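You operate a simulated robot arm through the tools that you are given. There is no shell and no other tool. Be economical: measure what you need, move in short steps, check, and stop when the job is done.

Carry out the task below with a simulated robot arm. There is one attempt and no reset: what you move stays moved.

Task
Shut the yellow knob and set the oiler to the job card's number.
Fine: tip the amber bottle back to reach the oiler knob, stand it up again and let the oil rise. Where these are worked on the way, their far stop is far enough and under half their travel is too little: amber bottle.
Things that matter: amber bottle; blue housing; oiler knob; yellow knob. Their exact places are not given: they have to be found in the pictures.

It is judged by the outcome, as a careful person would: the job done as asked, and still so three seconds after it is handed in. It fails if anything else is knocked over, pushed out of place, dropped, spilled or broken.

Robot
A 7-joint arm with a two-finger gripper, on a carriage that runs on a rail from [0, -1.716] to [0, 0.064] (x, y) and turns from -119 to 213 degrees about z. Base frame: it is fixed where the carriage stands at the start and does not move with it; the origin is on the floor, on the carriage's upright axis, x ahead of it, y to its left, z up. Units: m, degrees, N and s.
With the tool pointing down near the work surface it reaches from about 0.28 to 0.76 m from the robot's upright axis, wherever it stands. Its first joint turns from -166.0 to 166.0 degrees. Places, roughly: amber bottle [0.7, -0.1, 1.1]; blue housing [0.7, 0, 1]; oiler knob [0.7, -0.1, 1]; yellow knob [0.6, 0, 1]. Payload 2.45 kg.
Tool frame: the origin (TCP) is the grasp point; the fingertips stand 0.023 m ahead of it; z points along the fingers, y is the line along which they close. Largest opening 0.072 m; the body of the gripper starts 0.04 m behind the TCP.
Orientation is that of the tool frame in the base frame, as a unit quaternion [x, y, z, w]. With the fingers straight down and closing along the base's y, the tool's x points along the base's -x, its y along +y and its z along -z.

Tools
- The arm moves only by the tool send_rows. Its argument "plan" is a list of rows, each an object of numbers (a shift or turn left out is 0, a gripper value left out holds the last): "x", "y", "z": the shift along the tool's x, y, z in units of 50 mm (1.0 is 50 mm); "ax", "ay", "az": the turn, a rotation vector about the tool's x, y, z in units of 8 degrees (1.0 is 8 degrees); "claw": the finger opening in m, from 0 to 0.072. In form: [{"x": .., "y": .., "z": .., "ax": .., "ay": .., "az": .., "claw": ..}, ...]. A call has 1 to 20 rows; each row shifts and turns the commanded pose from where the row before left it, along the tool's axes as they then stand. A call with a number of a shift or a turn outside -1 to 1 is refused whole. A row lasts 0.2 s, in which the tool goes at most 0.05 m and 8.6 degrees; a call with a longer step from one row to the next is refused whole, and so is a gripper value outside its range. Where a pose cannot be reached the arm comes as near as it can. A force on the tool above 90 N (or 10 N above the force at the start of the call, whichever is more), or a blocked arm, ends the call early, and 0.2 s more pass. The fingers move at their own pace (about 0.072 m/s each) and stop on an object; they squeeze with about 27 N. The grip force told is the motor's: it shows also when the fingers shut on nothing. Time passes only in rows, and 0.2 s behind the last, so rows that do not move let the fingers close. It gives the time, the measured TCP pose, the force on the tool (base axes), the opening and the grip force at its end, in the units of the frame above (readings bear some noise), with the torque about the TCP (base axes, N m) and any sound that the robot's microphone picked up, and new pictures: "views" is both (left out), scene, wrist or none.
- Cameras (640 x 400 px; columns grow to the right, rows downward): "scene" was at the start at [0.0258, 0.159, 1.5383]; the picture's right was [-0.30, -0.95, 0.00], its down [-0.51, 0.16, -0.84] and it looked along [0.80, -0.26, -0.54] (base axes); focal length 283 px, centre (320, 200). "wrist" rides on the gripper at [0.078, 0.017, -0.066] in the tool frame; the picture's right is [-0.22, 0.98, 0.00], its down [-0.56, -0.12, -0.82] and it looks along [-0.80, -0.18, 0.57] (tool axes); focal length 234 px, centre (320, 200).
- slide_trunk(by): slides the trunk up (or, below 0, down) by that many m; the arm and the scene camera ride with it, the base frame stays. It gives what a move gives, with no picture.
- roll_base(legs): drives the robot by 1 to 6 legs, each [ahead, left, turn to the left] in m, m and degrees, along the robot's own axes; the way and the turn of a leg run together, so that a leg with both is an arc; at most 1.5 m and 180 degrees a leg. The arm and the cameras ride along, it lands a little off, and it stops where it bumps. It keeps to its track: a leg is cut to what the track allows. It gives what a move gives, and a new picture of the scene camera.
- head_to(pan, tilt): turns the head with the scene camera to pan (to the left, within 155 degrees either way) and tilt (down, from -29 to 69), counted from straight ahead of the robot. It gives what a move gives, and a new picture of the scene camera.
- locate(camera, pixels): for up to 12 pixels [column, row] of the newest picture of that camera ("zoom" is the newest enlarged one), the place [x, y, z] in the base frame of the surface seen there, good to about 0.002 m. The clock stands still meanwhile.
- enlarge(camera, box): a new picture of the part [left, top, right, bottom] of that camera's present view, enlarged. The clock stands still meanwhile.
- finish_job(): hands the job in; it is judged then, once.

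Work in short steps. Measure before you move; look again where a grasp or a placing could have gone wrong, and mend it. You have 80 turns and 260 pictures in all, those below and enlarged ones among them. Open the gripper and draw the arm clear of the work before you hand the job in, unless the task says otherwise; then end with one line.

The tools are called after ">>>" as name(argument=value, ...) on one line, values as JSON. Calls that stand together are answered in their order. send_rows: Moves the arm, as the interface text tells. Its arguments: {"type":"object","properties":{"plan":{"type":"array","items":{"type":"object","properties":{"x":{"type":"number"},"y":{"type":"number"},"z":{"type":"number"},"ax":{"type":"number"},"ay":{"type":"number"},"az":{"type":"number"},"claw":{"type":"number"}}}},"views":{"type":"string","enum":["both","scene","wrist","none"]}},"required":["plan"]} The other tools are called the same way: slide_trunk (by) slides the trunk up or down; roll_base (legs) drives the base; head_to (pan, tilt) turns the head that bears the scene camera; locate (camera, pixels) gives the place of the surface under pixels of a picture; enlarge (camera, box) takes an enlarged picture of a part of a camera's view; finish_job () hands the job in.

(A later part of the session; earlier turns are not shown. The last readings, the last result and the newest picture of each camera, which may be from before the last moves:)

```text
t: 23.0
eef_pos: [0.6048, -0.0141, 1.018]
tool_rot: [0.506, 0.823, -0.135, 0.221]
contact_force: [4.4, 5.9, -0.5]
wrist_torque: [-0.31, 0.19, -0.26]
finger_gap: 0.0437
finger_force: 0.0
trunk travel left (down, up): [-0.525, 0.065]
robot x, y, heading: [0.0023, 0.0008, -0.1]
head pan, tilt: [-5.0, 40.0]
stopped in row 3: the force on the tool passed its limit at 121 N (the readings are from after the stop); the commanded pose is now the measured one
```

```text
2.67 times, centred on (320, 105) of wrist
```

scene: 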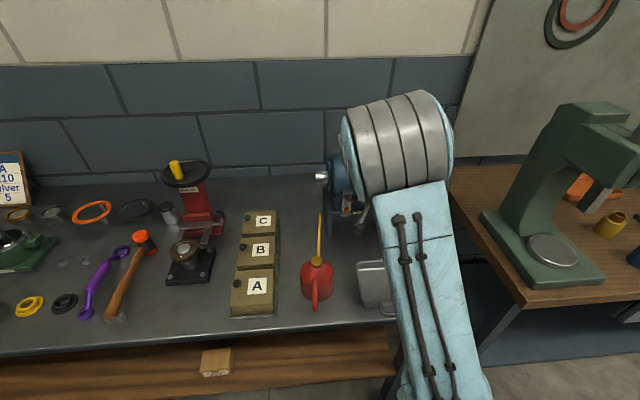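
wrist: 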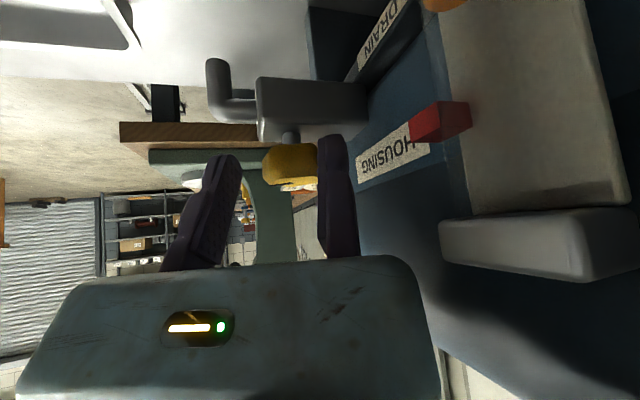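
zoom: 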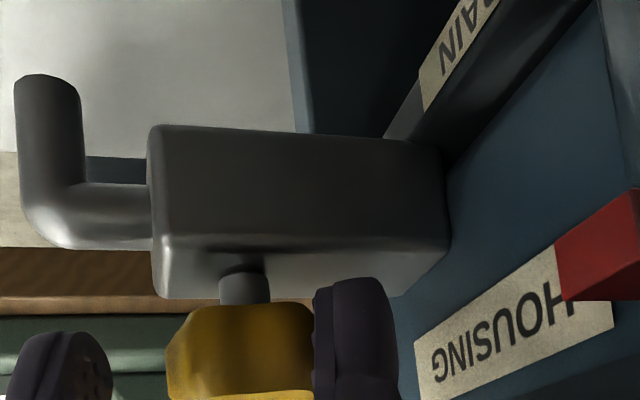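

The retreat hit something (121 N) — likely the gauge bracket beside the palm. I measure the bracket's places.

>>> locate(camera="wrist", pixels=[[440, 120], [470, 115], [450, 220], [520, 240], [600, 230], [445, 250], [490, 160], [440, 8], [420, 285], [330, 145], [340, 250]])

>>> enlarge(camera="wrist", box=[320, 100, 640, 300])

>>> enlarge(camera="scene", box=[300, 150, 396, 210])

```text
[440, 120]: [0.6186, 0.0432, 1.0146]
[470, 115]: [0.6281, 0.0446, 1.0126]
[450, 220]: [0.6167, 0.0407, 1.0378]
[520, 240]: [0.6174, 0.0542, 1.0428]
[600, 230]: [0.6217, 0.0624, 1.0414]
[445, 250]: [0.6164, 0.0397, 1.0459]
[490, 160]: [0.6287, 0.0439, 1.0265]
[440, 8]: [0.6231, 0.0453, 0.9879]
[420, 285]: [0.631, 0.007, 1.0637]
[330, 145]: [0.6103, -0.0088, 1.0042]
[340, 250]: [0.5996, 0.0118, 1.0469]
```

```text
2.00 times, centred on (480, 200) of wrist
```

zoom: 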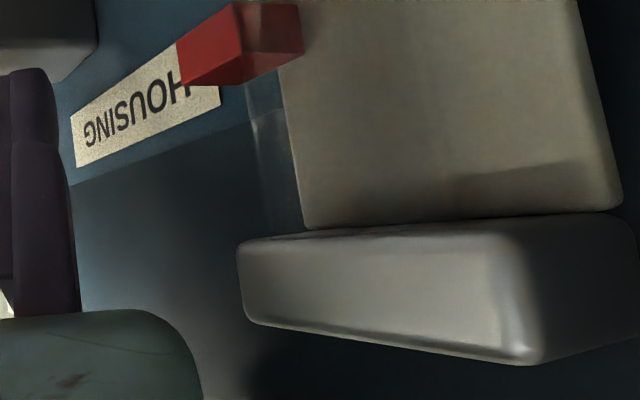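

```text
6.67 times, centred on (348, 180) of scene
```

zoom: 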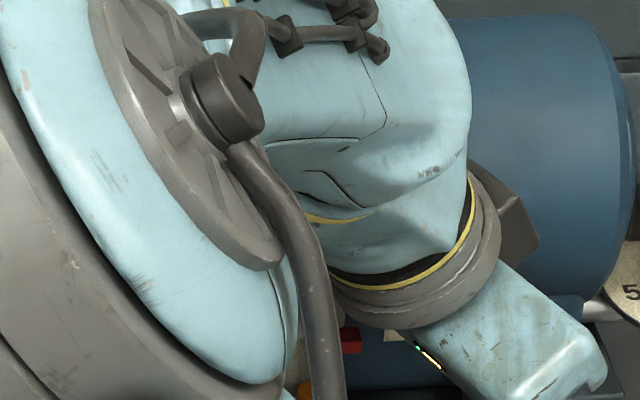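

The palm's corner is close to the housing front (x≈0.629 vs 0.631). I swing back counter-clockwise about the open grip, then rise slowly.

>>> send_rows(plan=[{"x": 0.038, "y": 0.02, "z": -0.022, "ax": -0.5, "az": -0.866}, {"x": 0.038, "y": 0.02, "z": -0.022, "ax": -0.5, "az": -0.866}, {}], views="wrist")

```text
t: 23.8
eef_pos: [0.6038, -0.0146, 1.0182]
tool_rot: [0.388, 0.884, -0.103, 0.238]
contact_force: [-0.1, 0.1, 0.1]
wrist_torque: [-0.01, -0.04, 0.05]
finger_gap: 0.0441
finger_force: 0.1
trunk travel left (down, up): [-0.525, 0.065]
robot x, y, heading: [-0.0013, -0.0015, 0.0]
head pan, tilt: [-5.0, 40.0]
```

wrist: 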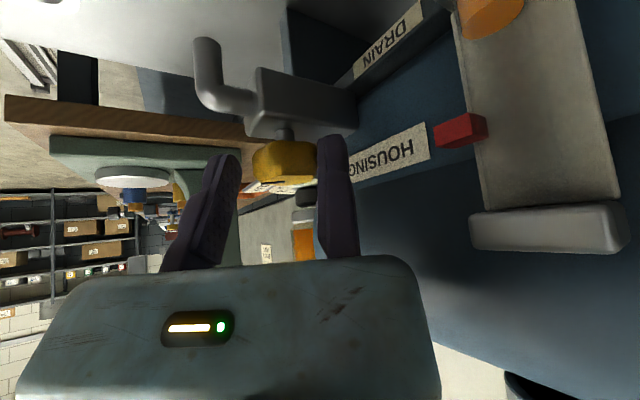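

Free of contact. I back out 7 cm along the fingers.

>>> send_rows(plan=[{"z": -0.25}, {"z": -0.3}, {"z": -0.4}, {"z": -0.4}, {}], views="wrist")

>>> enlarge(camera="wrist", box=[220, 20, 412, 140])

```text
t: 25.0
eef_pos: [0.5789, 0.0135, 1.0751]
tool_rot: [0.389, 0.884, -0.103, 0.237]
contact_force: [-0.2, 0.3, 0.7]
wrist_torque: [0.01, 0.01, 0.0]
finger_gap: 0.044
finger_force: 0.0
trunk travel left (down, up): [-0.525, 0.065]
robot x, y, heading: [0.0011, -0.0031, -0.2]
head pan, tilt: [-5.0, 40.0]
```

wrist: 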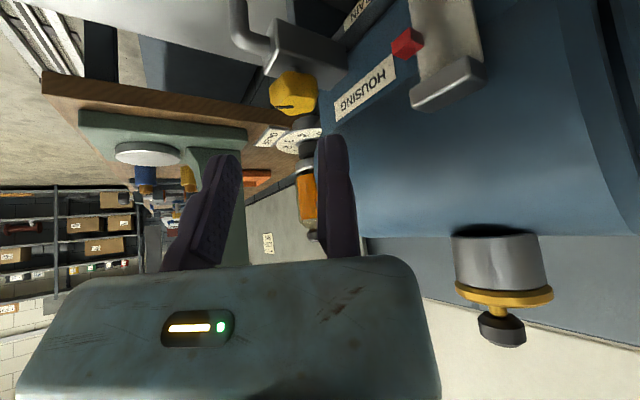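

```text
3.33 times, centred on (316, 80) of wrist
```

zoom: 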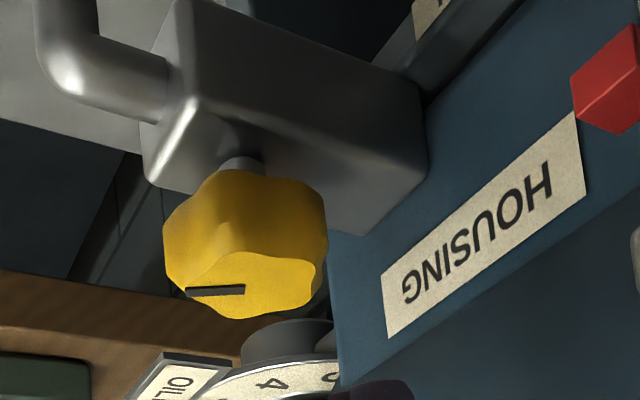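

I locate the pointer's ends to measure its direction now.

>>> locate(camera="zoom", pixels=[[190, 291], [240, 290], [170, 230], [325, 240], [245, 165], [240, 315], [305, 200]])

```text
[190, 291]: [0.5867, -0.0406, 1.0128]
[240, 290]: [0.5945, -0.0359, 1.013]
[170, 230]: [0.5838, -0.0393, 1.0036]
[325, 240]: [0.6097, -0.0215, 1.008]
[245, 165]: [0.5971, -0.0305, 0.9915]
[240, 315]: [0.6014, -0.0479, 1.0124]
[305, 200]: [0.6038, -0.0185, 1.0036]
```

The pointer is now at about -150° (it was ~-103°): only ~47° net, likely slipped while my palm touched the housing. I regrip from yaw +25°, more precisely centred.

>>> send_rows(plan=[{"ax": -0.5, "az": -0.866}, {"ax": -0.5, "az": -0.866}, {"ax": -0.5, "az": -0.866}, {"ax": -0.5, "az": -0.866}, {"ax": -0.5, "az": -0.866}, {"ax": -0.5, "az": -0.866}, {"ax": -0.5, "az": -0.866}, {"ax": -0.5, "az": -0.866}, {"ax": -0.5, "az": -0.866}, {"x": 0.405, "y": -0.375, "z": 0.015}, {"x": 0.405, "y": -0.375, "z": 0.015}, {}], views="wrist")

>>> enlarge(camera="wrist", box=[200, 50, 392, 170])

```text
t: 27.6
eef_pos: [0.5655, -0.0398, 1.0541]
tool_rot: [-0.205, 0.943, 0.056, 0.254]
contact_force: [-0.6, -0.4, 0.2]
wrist_torque: [0.01, -0.02, -0.05]
finger_gap: 0.0441
finger_force: 0.1
trunk travel left (down, up): [-0.525, 0.065]
robot x, y, heading: [-0.0029, 0.0025, 0.1]
head pan, tilt: [-5.0, 40.0]
```

wrist: 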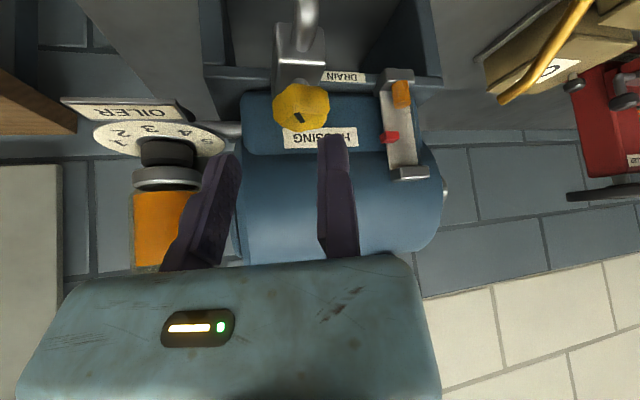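

```text
3.33 times, centred on (296, 110) of wrist
```

zoom: 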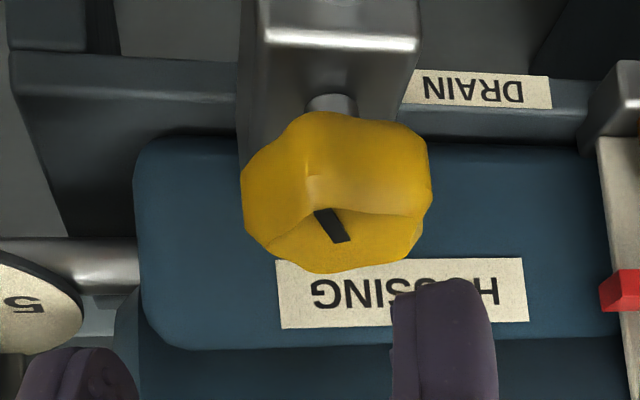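

I locate pointer ends again from this better angle.

>>> locate(camera="zoom", pixels=[[322, 211], [342, 240], [243, 200], [430, 185], [310, 115], [335, 270], [335, 103], [250, 40], [418, 50]])

```text
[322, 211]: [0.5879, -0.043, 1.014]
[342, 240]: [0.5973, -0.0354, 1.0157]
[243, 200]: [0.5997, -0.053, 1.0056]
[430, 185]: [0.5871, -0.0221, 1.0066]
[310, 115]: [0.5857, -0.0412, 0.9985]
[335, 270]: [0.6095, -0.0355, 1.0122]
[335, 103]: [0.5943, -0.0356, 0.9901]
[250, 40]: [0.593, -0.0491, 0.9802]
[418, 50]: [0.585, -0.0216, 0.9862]
```

Pointer at ~-141°. I go down again with the fixed pad at the knob's side and grip.

>>> send_rows(plan=[{"x": -0.02, "y": 0.114}, {"z": 0.4}, {"z": 0.4}, {"z": 0.22}, {}, {"claw": 0.0}, {}, {}], views="wrist")

```text
t: 29.4
eef_pos: [0.5869, -0.0232, 1.0103]
tool_rot: [-0.204, 0.944, 0.055, 0.255]
contact_force: [7.6, -12.9, -1.0]
wrist_torque: [-0.06, -0.42, -0.04]
finger_gap: 0.0316
finger_force: 44.9
trunk travel left (down, up): [-0.525, 0.065]
robot x, y, heading: [-0.0003, -0.002, -0.4]
head pan, tilt: [-5.0, 40.0]
```

wrist: 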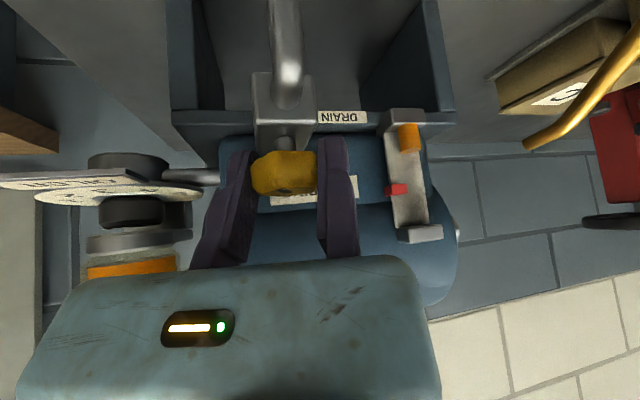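

Same 15 N appears without displacement, so it's a grip artefact. I turn 24° and check.

>>> send_rows(plan=[{"x": -0.038, "y": -0.003, "z": 0.022, "ax": 0.5, "az": 0.866}, {"x": -0.038, "y": -0.003, "z": 0.022, "ax": 0.5, "az": 0.866}, {"x": -0.038, "y": -0.003, "z": 0.022, "ax": 0.5, "az": 0.866}, {}], views="wrist")

>>> enlarge(camera="wrist", box=[200, 70, 392, 190])

```text
t: 30.4
eef_pos: [0.5919, -0.0196, 1.011]
tool_rot: [-0.002, 0.965, 0.002, 0.26]
contact_force: [5.2, -6.7, 9.5]
wrist_torque: [-0.39, 0.42, 0.04]
finger_gap: 0.0317
finger_force: 45.2
trunk travel left (down, up): [-0.525, 0.065]
robot x, y, heading: [0.0035, -0.0005, -0.1]
head pan, tilt: [-5.0, 40.0]
```

wrist: 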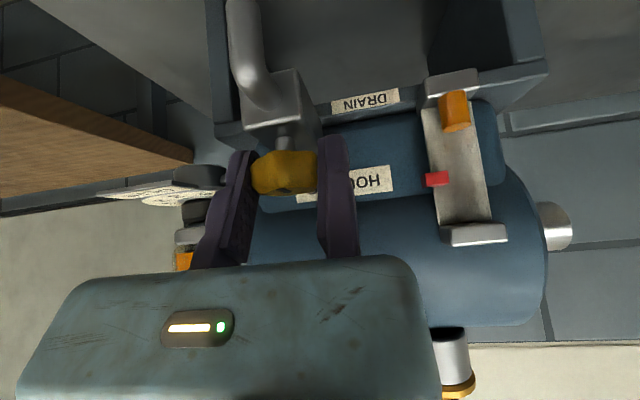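

```text
3.33 times, centred on (296, 130) of wrist
```

zoom: 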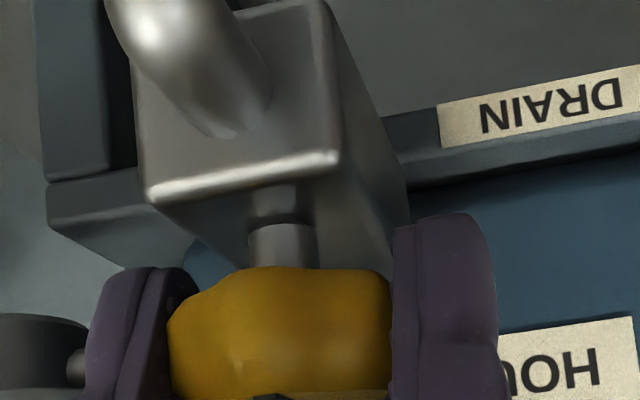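

Torque is low; it is turning with the fingers. I turn 24° more.

>>> send_rows(plan=[{"x": -0.038, "y": -0.003, "z": 0.022, "ax": 0.5, "az": 0.866}, {"x": -0.038, "y": -0.003, "z": 0.022, "ax": 0.5, "az": 0.866}, {"x": -0.038, "y": -0.003, "z": 0.022, "ax": 0.5, "az": 0.866}, {}], views="wrist")

>>> enlarge(camera="wrist", box=[200, 70, 392, 190])

```text
t: 31.4
eef_pos: [0.5993, -0.0191, 1.0103]
tool_rot: [0.196, 0.945, -0.052, 0.255]
contact_force: [1.9, 5.6, 2.6]
wrist_torque: [-0.69, -0.67, 0.61]
finger_gap: 0.0316
finger_force: 45.6
trunk travel left (down, up): [-0.525, 0.065]
robot x, y, heading: [0.001, -0.0002, -0.1]
head pan, tilt: [-5.0, 40.0]
```

wrist: 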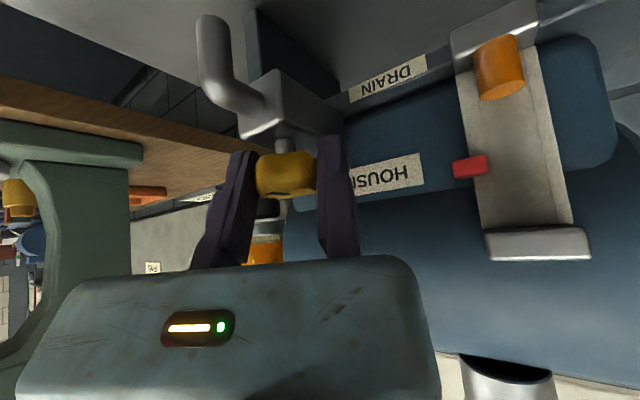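

```text
3.33 times, centred on (296, 130) of wrist
```

zoom: 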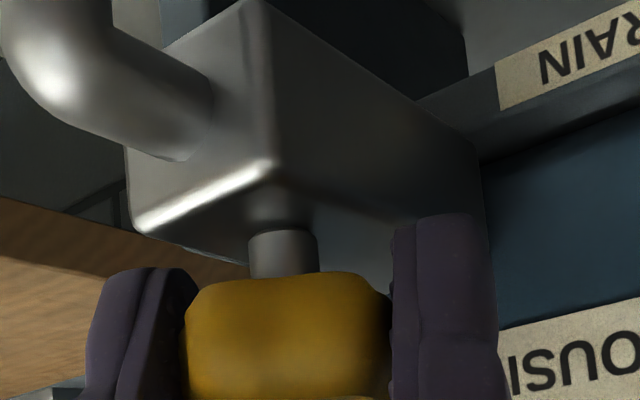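

The knob's outline shifted within the pads and torque rose to 0.6 N·m: probably the stop. I release, back out and check the pointer.

>>> send_rows(plan=[{"claw": 0.044}, {}, {"z": -0.25}, {"z": -0.3}, {"z": -0.4}, {}], views="wrist")

>>> enlarge(camera="wrist", box=[200, 50, 392, 170])

```text
t: 32.8
eef_pos: [0.5766, -0.0128, 1.051]
tool_rot: [0.199, 0.945, -0.052, 0.254]
contact_force: [-0.6, 0.2, 0.0]
wrist_torque: [0.0, -0.01, -0.03]
finger_gap: 0.0441
finger_force: 0.1
trunk travel left (down, up): [-0.525, 0.065]
robot x, y, heading: [0.0013, 0.0004, 0.1]
head pan, tilt: [-5.0, 40.0]
```

wrist: 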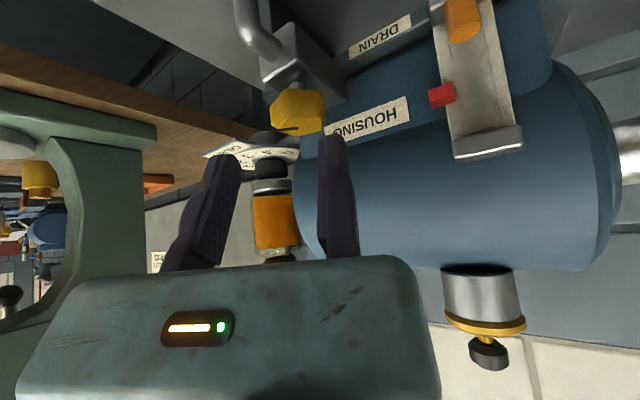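

```text
3.33 times, centred on (296, 110) of wrist
```

zoom: 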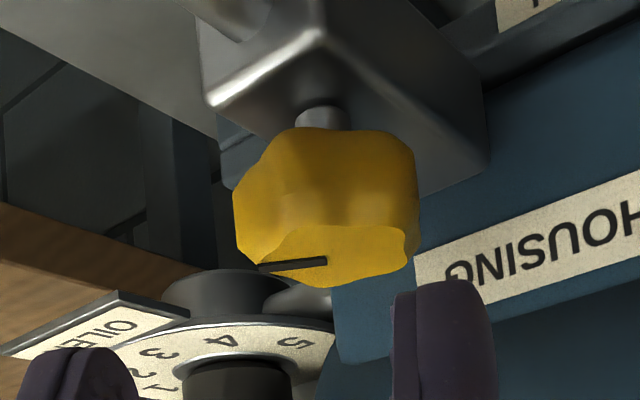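

>>> locate(camera="zoom", pixels=[[264, 268], [322, 262], [240, 230], [415, 220], [325, 115], [310, 285]])

```text
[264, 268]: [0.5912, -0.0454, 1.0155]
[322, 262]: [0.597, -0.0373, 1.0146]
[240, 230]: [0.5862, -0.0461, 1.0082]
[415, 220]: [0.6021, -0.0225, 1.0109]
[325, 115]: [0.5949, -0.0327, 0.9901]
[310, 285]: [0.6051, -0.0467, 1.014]
```

Retreating with the fixed pad still touching dragged the knob back (the pad slides tangentially). The stop seems to be near pointer 175°. I regrip from yaw +24°, keeping the pad clear while descending.

>>> send_rows(plan=[{"ax": -0.5, "az": -0.866}, {"ax": -0.5, "az": -0.866}, {"ax": -0.5, "az": -0.866}, {"ax": -0.5, "az": -0.866}, {"ax": -0.5, "az": -0.866}, {"ax": -0.5, "az": -0.866}, {"x": 0.32, "y": -0.2, "z": -0.25}, {}, {"z": 0.4}, {"z": 0.4}, {"z": 0.2}, {"y": -0.08}, {"claw": 0.0}, {}, {}], views="wrist")

>>> enlarge(camera="wrist", box=[200, 70, 392, 190])

```text
t: 36.0
eef_pos: [0.5864, -0.0231, 1.0112]
tool_rot: [-0.205, 0.944, 0.055, 0.254]
contact_force: [2.7, -6.3, 0.5]
wrist_torque: [-0.24, 0.02, 0.0]
finger_gap: 0.0314
finger_force: 44.9
trunk travel left (down, up): [-0.525, 0.065]
robot x, y, heading: [-0.0008, -0.0011, -0.1]
head pan, tilt: [-5.0, 40.0]
```

wrist: 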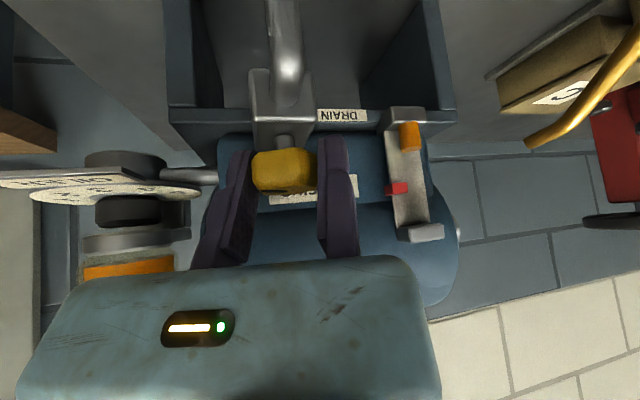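

```text
3.33 times, centred on (296, 130) of wrist
```

zoom: 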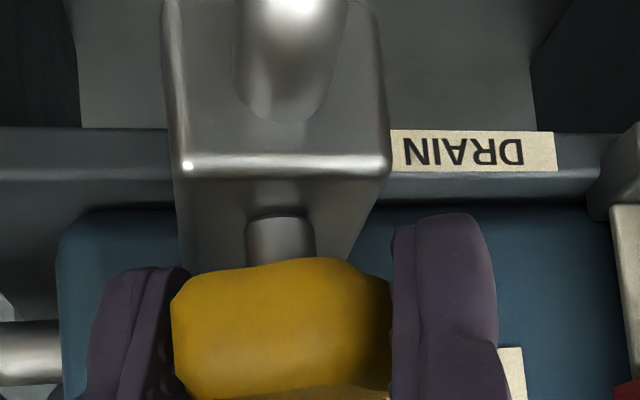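

Good grip. I turn 64° clockwise about the knob axis.

>>> send_rows(plan=[{"x": -0.038, "y": -0.003, "z": 0.022, "ax": 0.5, "az": 0.866}, {"x": -0.038, "y": -0.003, "z": 0.022, "ax": 0.5, "az": 0.866}, {"x": -0.038, "y": -0.003, "z": 0.022, "ax": 0.5, "az": 0.866}, {"x": -0.038, "y": -0.003, "z": 0.022, "ax": 0.5, "az": 0.866}, {"x": -0.038, "y": -0.003, "z": 0.022, "ax": 0.5, "az": 0.866}, {"x": -0.038, "y": -0.003, "z": 0.022, "ax": 0.5, "az": 0.866}, {"x": -0.038, "y": -0.003, "z": 0.022, "ax": 0.5, "az": 0.866}, {"x": -0.038, "y": -0.003, "z": 0.022, "ax": 0.5, "az": 0.866}, {}], views="wrist")

>>> enlarge(camera="wrist", box=[200, 70, 392, 190])

```text
t: 38.0
eef_pos: [0.6048, -0.0209, 1.0114]
tool_rot: [0.326, 0.909, -0.086, 0.244]
contact_force: [4.9, 17.8, -2.5]
wrist_torque: [-0.29, 0.16, 0.62]
finger_gap: 0.0308
finger_force: 45.5
trunk travel left (down, up): [-0.525, 0.065]
robot x, y, heading: [-0.0012, 0.0004, -0.1]
head pan, tilt: [-5.0, 40.0]
```

wrist: 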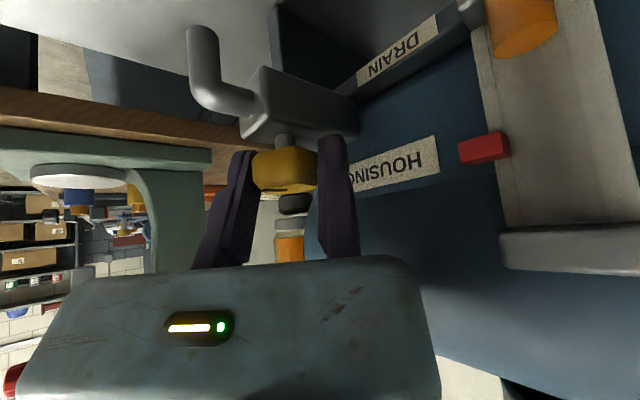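

```text
3.33 times, centred on (296, 130) of wrist
```

zoom: 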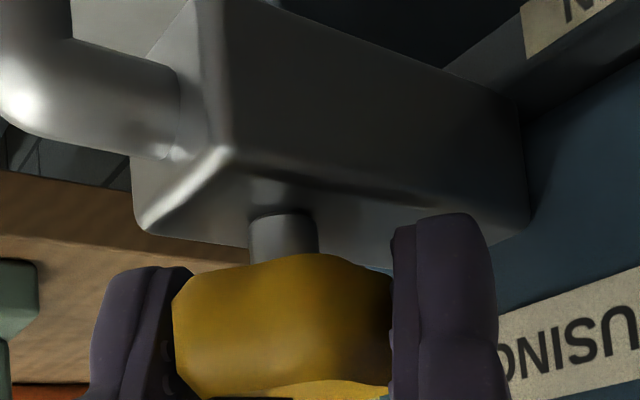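

Torque 0.62 N·m again, gap 0.0308: at the stop. I release, shift the fixed pad 4 mm clear first, then back out.

>>> send_rows(plan=[{"claw": 0.044}, {"y": 0.06}, {"y": 0.04}, {"z": -0.25}, {"z": -0.3}, {"z": -0.4}, {}], views="wrist")

>>> enlarge(camera="wrist", box=[200, 50, 392, 170])

```text
t: 39.6
eef_pos: [0.5881, -0.0051, 1.0545]
tool_rot: [0.327, 0.909, -0.086, 0.245]
contact_force: [-0.2, -0.8, 0.5]
wrist_torque: [-0.01, -0.03, 0.0]
finger_gap: 0.044
finger_force: 0.0
trunk travel left (down, up): [-0.525, 0.065]
robot x, y, heading: [-0.0029, -0.004, -0.0]
head pan, tilt: [-5.0, 40.0]
```

wrist: 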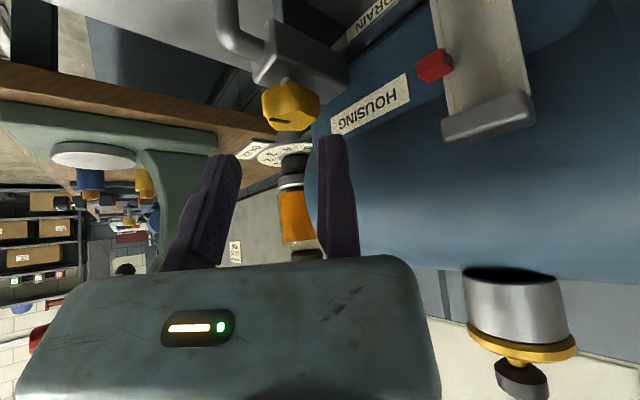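

```text
3.33 times, centred on (296, 110) of wrist
```

zoom: 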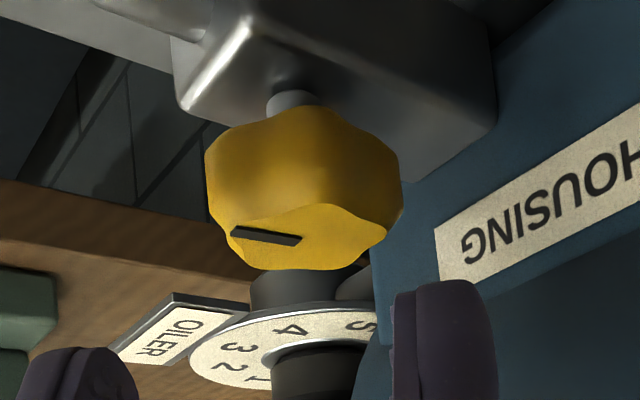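

>>> locate(camera="zoom", pixels=[[235, 232], [295, 241], [210, 190], [400, 200], [300, 115], [280, 268]])

```text
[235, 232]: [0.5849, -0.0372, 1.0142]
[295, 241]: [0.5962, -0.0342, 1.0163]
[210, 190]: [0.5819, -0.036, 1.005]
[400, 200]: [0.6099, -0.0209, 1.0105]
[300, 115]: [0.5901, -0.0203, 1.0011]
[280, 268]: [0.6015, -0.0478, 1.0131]
```

Pointer is now ≈-172°, about along the pipe. To be sure it's at the stop I regrip from yaw +8° and twist further, watching torque.

>>> send_rows(plan=[{"ax": -0.5, "az": -0.866}, {"ax": -0.5, "az": -0.866}, {"ax": -0.5, "az": -0.866}, {"ax": -0.5, "az": -0.866}, {"ax": -0.5, "az": -0.866}, {"ax": -0.5, "az": -0.866}, {"x": 0.408, "y": -0.236, "z": -0.236}, {}, {"z": 0.4}, {"z": 0.4}, {"z": 0.2}, {"y": -0.08}, {"claw": 0.0}, {}, {}], views="wrist")

>>> send_rows(plan=[{"x": -0.038, "y": -0.003, "z": 0.022, "ax": 0.5, "az": 0.866}, {"x": -0.038, "y": -0.003, "z": 0.022, "ax": 0.5, "az": 0.866}, {}], views="wrist")

>>> enlarge(camera="wrist", box=[200, 70, 392, 190])

```text
t: 42.8
eef_pos: [0.5932, -0.0208, 1.0088]
tool_rot: [-0.071, 0.963, 0.019, 0.26]
contact_force: [2.4, -8.2, 1.5]
wrist_torque: [-0.22, -0.05, 0.01]
finger_gap: 0.0315
finger_force: 45.0
trunk travel left (down, up): [-0.525, 0.065]
robot x, y, heading: [0.0003, 0.0004, 0.1]
head pan, tilt: [-5.0, 40.0]
```

wrist: 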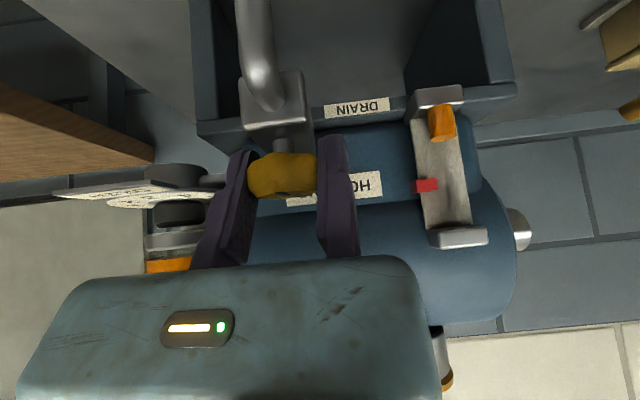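

```text
t: 43.6
eef_pos: [0.597, -0.0205, 1.01]
tool_rot: [0.064, 0.964, -0.017, 0.258]
contact_force: [1.0, -6.6, -5.0]
wrist_torque: [-0.31, -0.17, 0.25]
finger_gap: 0.0313
finger_force: 44.6
trunk travel left (down, up): [-0.525, 0.065]
robot x, y, heading: [0.0031, -0.0073, -0.4]
head pan, tilt: [-5.0, 40.0]
```

wrist: 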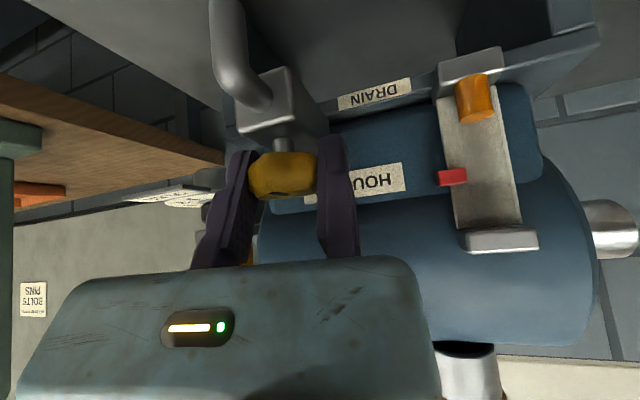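

```text
3.33 times, centred on (296, 130) of wrist
```

zoom: 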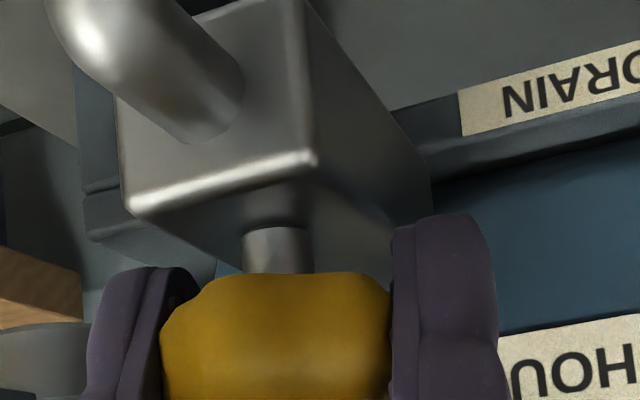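

Torque 0.25 at 16°. I turn 24° more and watch whether torque saturates and the knob slips.

>>> send_rows(plan=[{"x": -0.038, "y": -0.003, "z": 0.022, "ax": 0.5, "az": 0.866}, {"x": -0.038, "y": -0.003, "z": 0.022, "ax": 0.5, "az": 0.866}, {"x": -0.038, "y": -0.003, "z": 0.022, "ax": 0.5, "az": 0.866}, {}], views="wrist")

>>> enlarge(camera="wrist", box=[200, 70, 392, 190])

>>> send_rows(plan=[{"claw": 0.044}, {"y": 0.06}, {"y": 0.04}, {"z": -0.25}, {"z": -0.3}, {"z": -0.4}, {}], views="wrist")

>>> enlarge(camera="wrist", box=[200, 50, 392, 170])

```text
t: 44.6
eef_pos: [0.6031, -0.0204, 1.0107]
tool_rot: [0.262, 0.929, -0.068, 0.251]
contact_force: [0.6, 4.2, 12.9]
wrist_torque: [-0.86, -0.41, 0.21]
finger_gap: 0.0317
finger_force: 45.5
trunk travel left (down, up): [-0.525, 0.065]
robot x, y, heading: [-0.0018, 0.0019, 0.0]
head pan, tilt: [-5.0, 40.0]
```

wrist: 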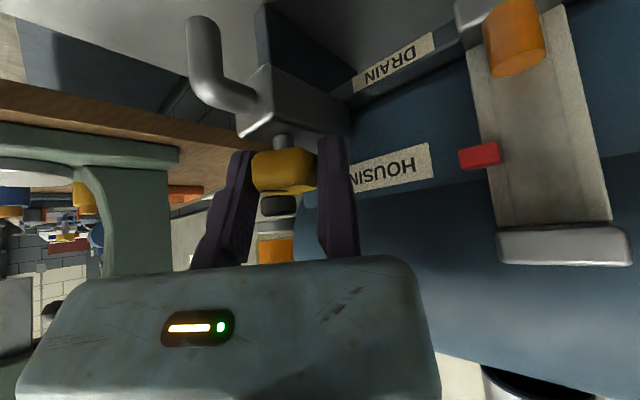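

```text
3.33 times, centred on (296, 130) of wrist
```

zoom: 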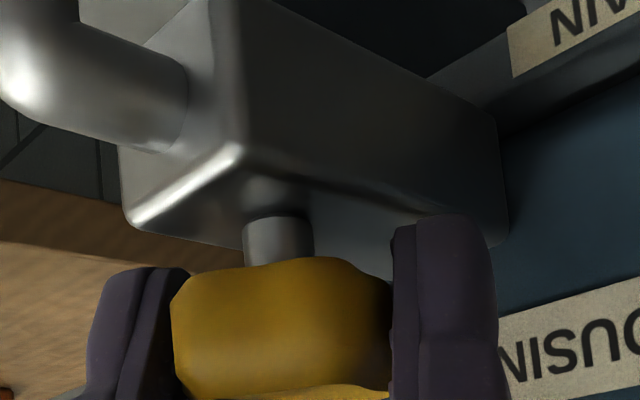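

```text
t: 46.2
eef_pos: [0.583, -0.006, 1.0478]
tool_rot: [0.262, 0.929, -0.069, 0.25]
contact_force: [-0.2, 0.0, 0.8]
wrist_torque: [0.01, -0.01, -0.02]
finger_gap: 0.0439
finger_force: 0.1
trunk travel left (down, up): [-0.525, 0.065]
robot x, y, heading: [0.0011, 0.0027, -0.0]
head pan, tilt: [-5.0, 40.0]
```

wrist: 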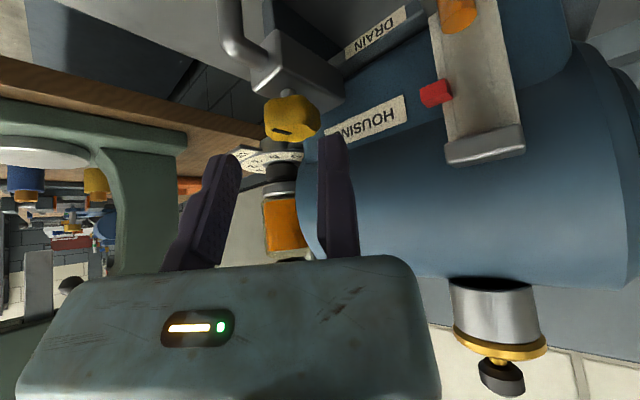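

```text
3.33 times, centred on (296, 110) of wrist
```

zoom: 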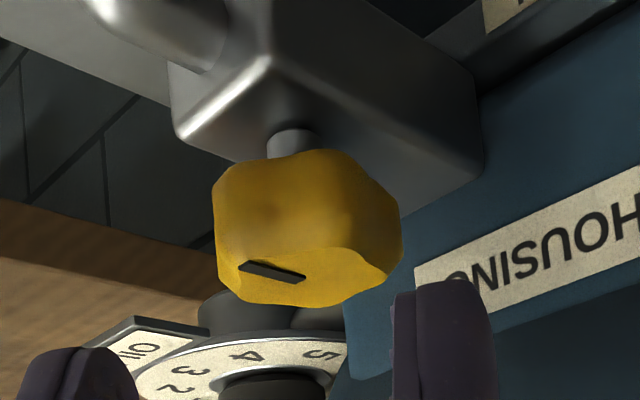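

>>> locate(camera="zoom", pixels=[[241, 264], [303, 277], [218, 230], [400, 240], [295, 135]])

```text
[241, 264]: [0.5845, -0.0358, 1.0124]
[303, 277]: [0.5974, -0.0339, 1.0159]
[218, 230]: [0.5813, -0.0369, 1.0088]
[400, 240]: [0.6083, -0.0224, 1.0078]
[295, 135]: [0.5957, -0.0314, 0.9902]
```

Pointer stays at ~180° after another 40° of hand twist: the knob is at its stop, shut. Now I back off and swing the wrist camera to the oiler's right side to see its hinge.

>>> send_rows(plan=[{"z": -0.6, "claw": 0.0}, {"z": -0.6}, {"ax": -0.5, "az": -0.866}, {"ax": -0.5, "az": -0.866}, {"ax": -0.5, "az": -0.866}, {"ax": -0.5, "az": -0.866}, {"ax": -0.5, "az": -0.866}, {"ax": -0.5, "az": -0.866}, {"ax": -0.5, "az": -0.866}, {"ax": -0.5, "az": -0.866}, {"ax": -0.5, "az": -0.866}, {"ax": -0.5, "az": -0.866}, {"ax": -0.5, "az": -0.866}, {"x": 0.47, "y": -0.508, "z": -0.347}, {"x": 0.47, "y": -0.508, "z": -0.347}, {"x": 0.47, "y": -0.508, "z": -0.347}, {"x": 0.47, "y": -0.508, "z": -0.347}, {"x": 0.47, "y": -0.508, "z": -0.347}, {"x": 0.47, "y": -0.508, "z": -0.347}, {}], views="wrist")

>>> enlarge(camera="wrist", box=[200, 80, 440, 230])

```text
t: 50.4
eef_pos: [0.5905, -0.2174, 1.1242]
tool_rot: [-0.457, 0.851, 0.123, 0.229]
contact_force: [-0.2, 0.0, 0.5]
wrist_torque: [0.03, 0.03, 0.02]
finger_gap: 0.0
finger_force: 27.1
trunk travel left (down, up): [-0.525, 0.065]
robot x, y, heading: [0.0042, -0.0012, -0.1]
head pan, tilt: [-5.0, 40.0]
```

wrist: 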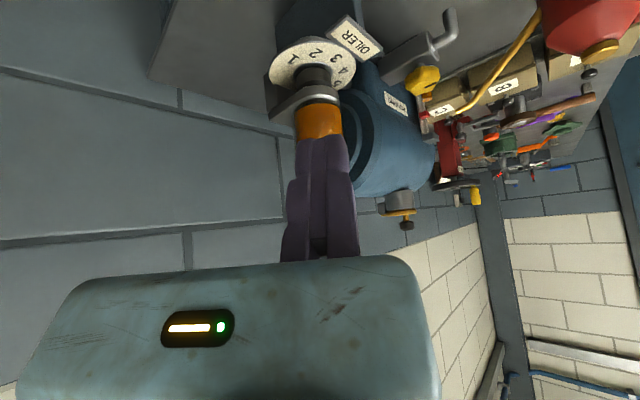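

```text
2.67 times, centred on (320, 155) of wrist
```

zoom: 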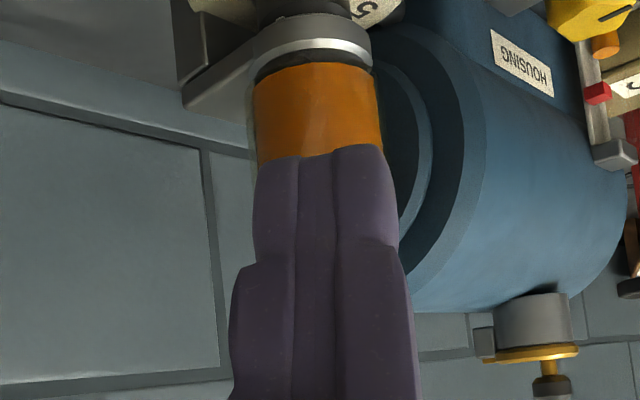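

I zoom on the hinge region around wrist (290,95) and measure it.

>>> enlarge(camera="wrist", box=[244, 40, 372, 120])

>>> locate(camera="zoom", pixels=[[120, 180], [120, 240], [130, 340], [190, 290], [310, 245], [345, 170], [330, 300], [120, 310], [395, 50], [380, 320], [150, 350], [400, 270]])

```text
5.00 times, centred on (308, 80) of wrist
```

zoom: 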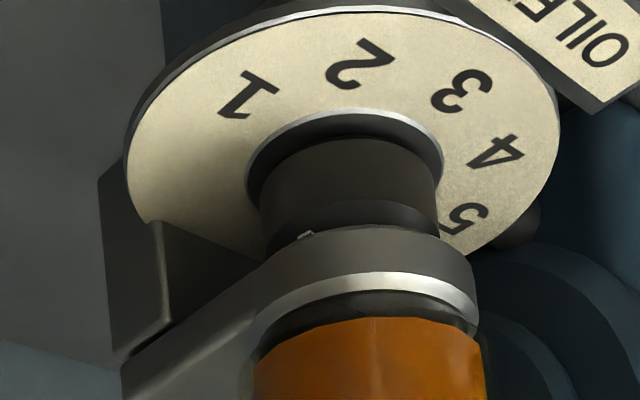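

```text
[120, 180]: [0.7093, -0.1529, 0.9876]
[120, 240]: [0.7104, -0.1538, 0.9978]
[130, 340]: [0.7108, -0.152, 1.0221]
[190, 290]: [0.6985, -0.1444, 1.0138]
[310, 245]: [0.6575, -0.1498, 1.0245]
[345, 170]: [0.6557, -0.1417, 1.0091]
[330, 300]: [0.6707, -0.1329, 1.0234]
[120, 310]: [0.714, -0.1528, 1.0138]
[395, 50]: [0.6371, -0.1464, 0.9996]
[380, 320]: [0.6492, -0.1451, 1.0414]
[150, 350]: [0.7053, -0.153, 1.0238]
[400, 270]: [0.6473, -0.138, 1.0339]
```

The hinge is a post at x≈0.711, z≈1.02, behind the bottle. I align closed fingers in front of the bottle's upper part at y=-0.13.

>>> send_rows(plan=[{"ax": 0.4455, "az": 0.772}, {"ax": 0.4455, "az": 0.772}, {"ax": 0.4455, "az": 0.772}, {"ax": 0.4455, "az": 0.772}, {"ax": 0.4455, "az": 0.772}, {"ax": 0.4455, "az": 0.772}, {"ax": 0.4455, "az": 0.772}, {"ax": 0.4455, "az": 0.772}, {"y": 0.87, "z": 0.22, "x": 0.01}, {"y": 0.87, "z": 0.22, "x": 0.01}, {}], views="wrist")

>>> head_to(pan=-12, tilt=36)

```text
t: 52.8
eef_pos: [0.5987, -0.1307, 1.1038]
tool_rot: [0.005, 0.966, 0.0, 0.259]
contact_force: [-0.8, 0.5, -0.1]
wrist_torque: [0.0, 0.01, 0.02]
finger_gap: 0.0
finger_force: 27.6
trunk travel left (down, up): [-0.525, 0.065]
robot x, y, heading: [-0.0011, 0.0004, -0.1]
head pan, tilt: [-5.0, 40.0]
```

wrist: 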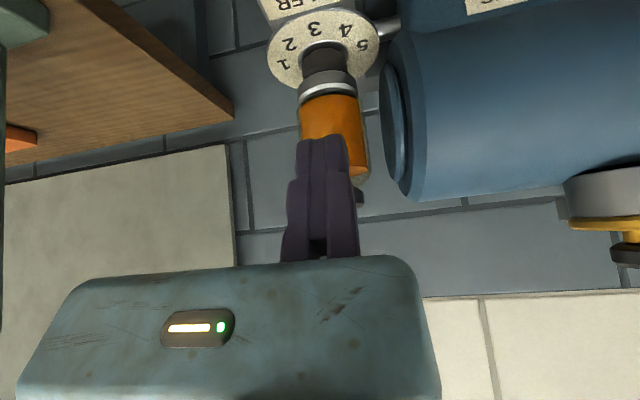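

```text
t: 53.5
eef_pos: [0.5994, -0.1322, 1.1036]
tool_rot: [0.004, 0.966, -0.001, 0.26]
contact_force: [-0.1, 0.3, 0.6]
wrist_torque: [-0.01, 0.01, 0.03]
finger_gap: 0.0
finger_force: 26.9
trunk travel left (down, up): [-0.525, 0.065]
robot x, y, heading: [0.0003, -0.0017, 0.1]
head pan, tilt: [-12.0, 36.0]
```

scene: 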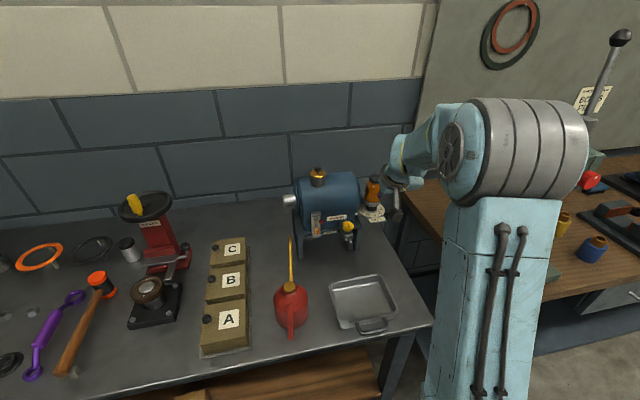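

Slightly re-centre (+5 mm y) and push the bottle back along its arc in small rows.

>>> send_rows(plan=[{"y": 0.1}, {"x": -0.294, "z": 0.17}, {"x": -0.294, "z": 0.17}, {"x": -0.414, "z": -0.038}, {"x": -0.412, "z": 0.007}, {"x": -0.372, "z": 0.076}, {}])

>>> enlarge(camera="scene", box=[320, 150, 448, 230])

```text
t: 55.0
eef_pos: [0.6895, -0.1279, 1.1308]
tool_rot: [0.005, 0.966, -0.001, 0.259]
contact_force: [-0.9, 0.6, 0.1]
wrist_torque: [0.02, 0.02, 0.0]
finger_gap: 0.0
finger_force: 26.8
trunk travel left (down, up): [-0.525, 0.065]
robot x, y, heading: [0.0049, 0.0012, 0.0]
head pan, tilt: [-12.0, 36.0]
```

scene: 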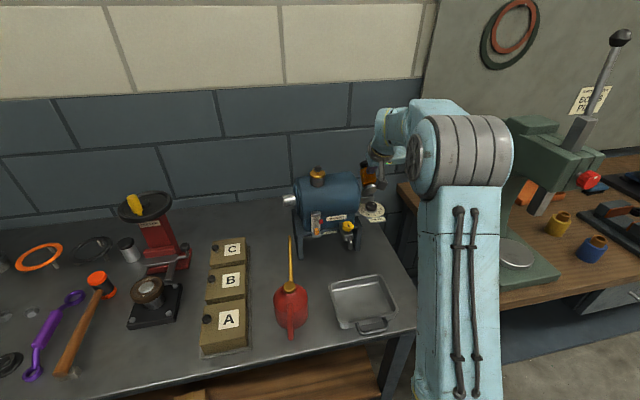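
wrist: 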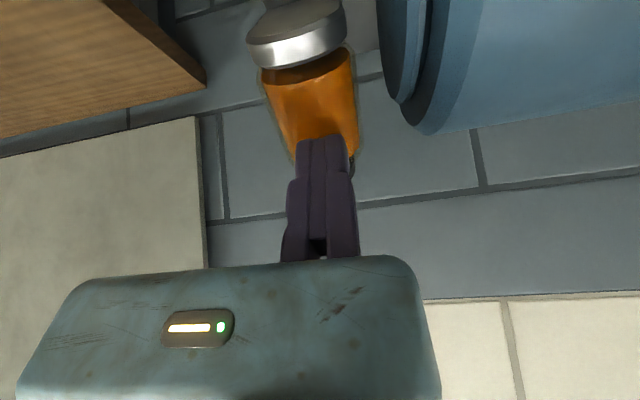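

```text
5.00 times, centred on (384, 190) of scene
```

zoom: 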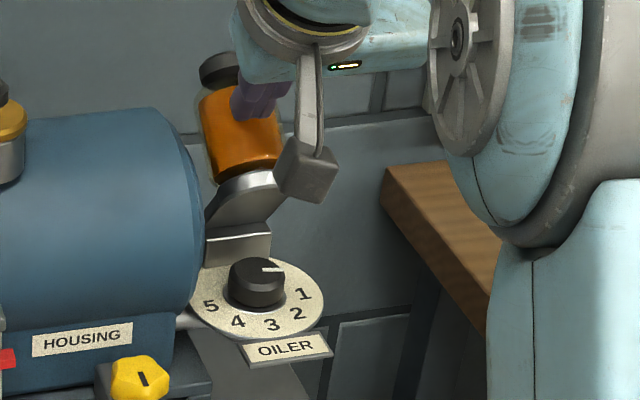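

The bottle has tipped ~40° and the knob with its white pointer shows. I push on toward the far stop.

>>> send_rows(plan=[{"x": -0.342, "z": 0.128}, {"x": -0.312, "z": 0.18}, {"x": -0.272, "z": 0.249}, {"x": -0.2, "z": 0.254}, {}])

>>> enlarge(camera="scene", box=[320, 150, 448, 230])

```text
t: 56.2
eef_pos: [0.7574, -0.1282, 1.1234]
tool_rot: [0.004, 0.966, 0.001, 0.26]
contact_force: [1.2, 0.5, -0.9]
wrist_torque: [0.02, -0.01, -0.03]
finger_gap: 0.0
finger_force: 27.3
trunk travel left (down, up): [-0.525, 0.065]
robot x, y, heading: [-0.0003, 0.0004, -0.0]
head pan, tilt: [-12.0, 36.0]
```

scene: 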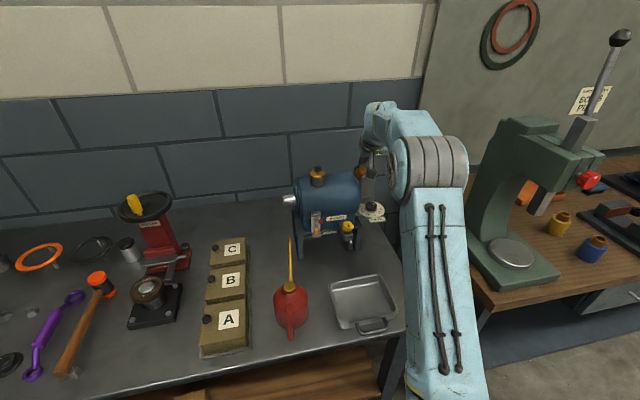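
wrist: 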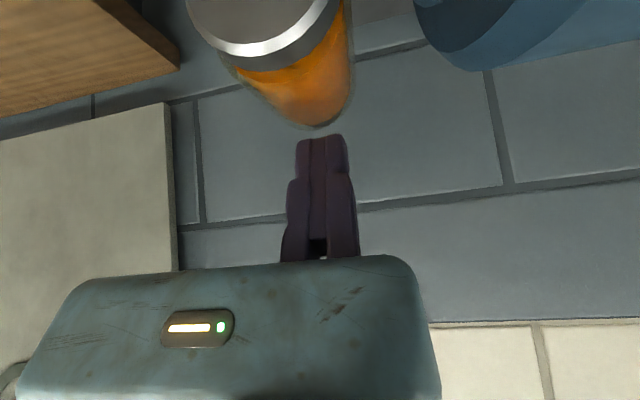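

```text
5.00 times, centred on (384, 190) of scene
```

zoom: 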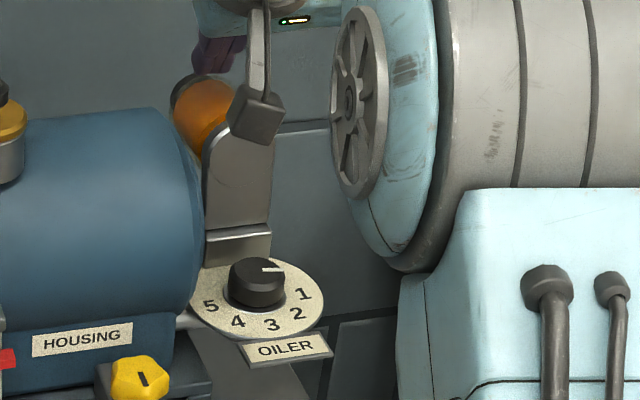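

The bottle now lies back at its stop. I withdraw the arm forward and look at everything.

>>> send_rows(plan=[{"x": -0.2, "z": -0.346}, {"x": 0.8, "z": -0.46}, {"x": 0.8, "z": -0.46}, {"x": 0.8, "z": -0.46}, {"x": 0.5, "z": -0.3}, {}])

>>> enlarge(camera="wrist", box=[240, 20, 400, 120])

>>> enlarge(camera="scene", box=[336, 160, 416, 210])

```text
t: 57.6
eef_pos: [0.5906, -0.128, 1.1417]
tool_rot: [0.004, 0.965, -0.001, 0.26]
contact_force: [-0.5, 0.7, -0.6]
wrist_torque: [0.0, -0.02, 0.02]
finger_gap: 0.0
finger_force: 26.8
trunk travel left (down, up): [-0.525, 0.065]
robot x, y, heading: [0.0002, -0.0033, 0.2]
head pan, tilt: [-12.0, 36.0]
```

scene: 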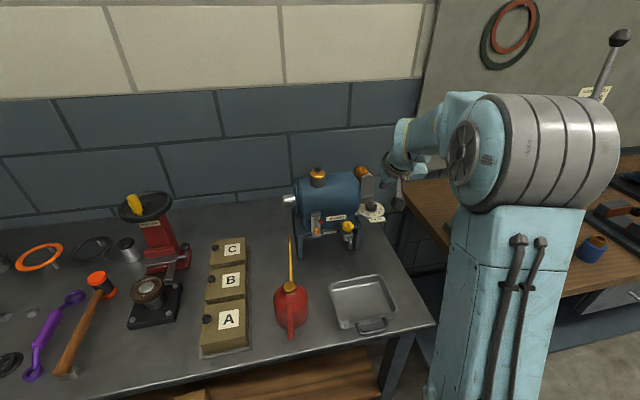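
wrist: 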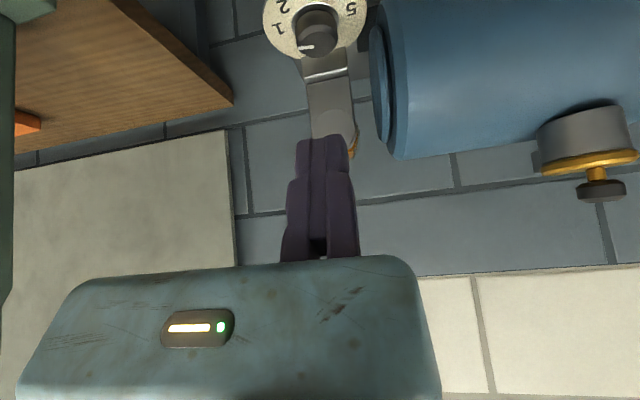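

```text
4.00 times, centred on (320, 70) of wrist
```

zoom: 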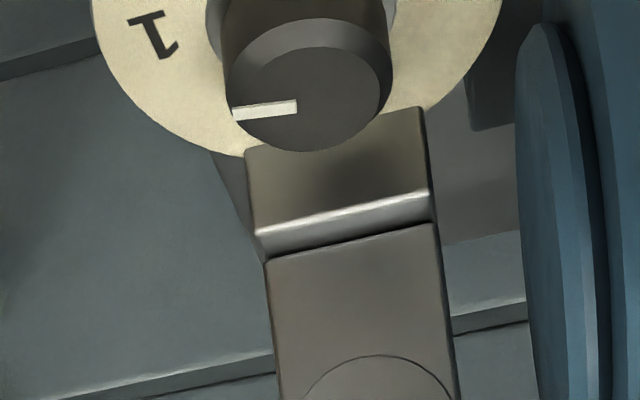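

```text
8.00 times, centred on (376, 185) of scene
```

zoom: 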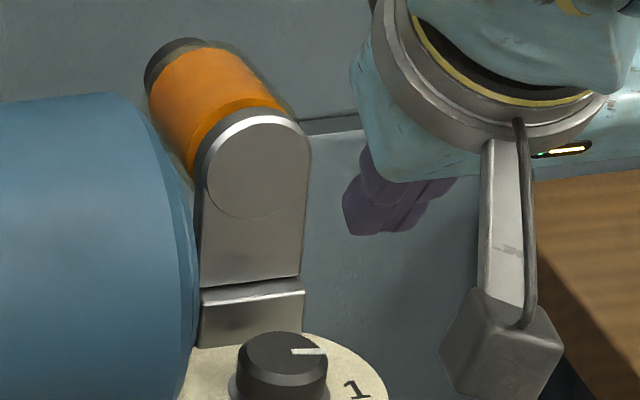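

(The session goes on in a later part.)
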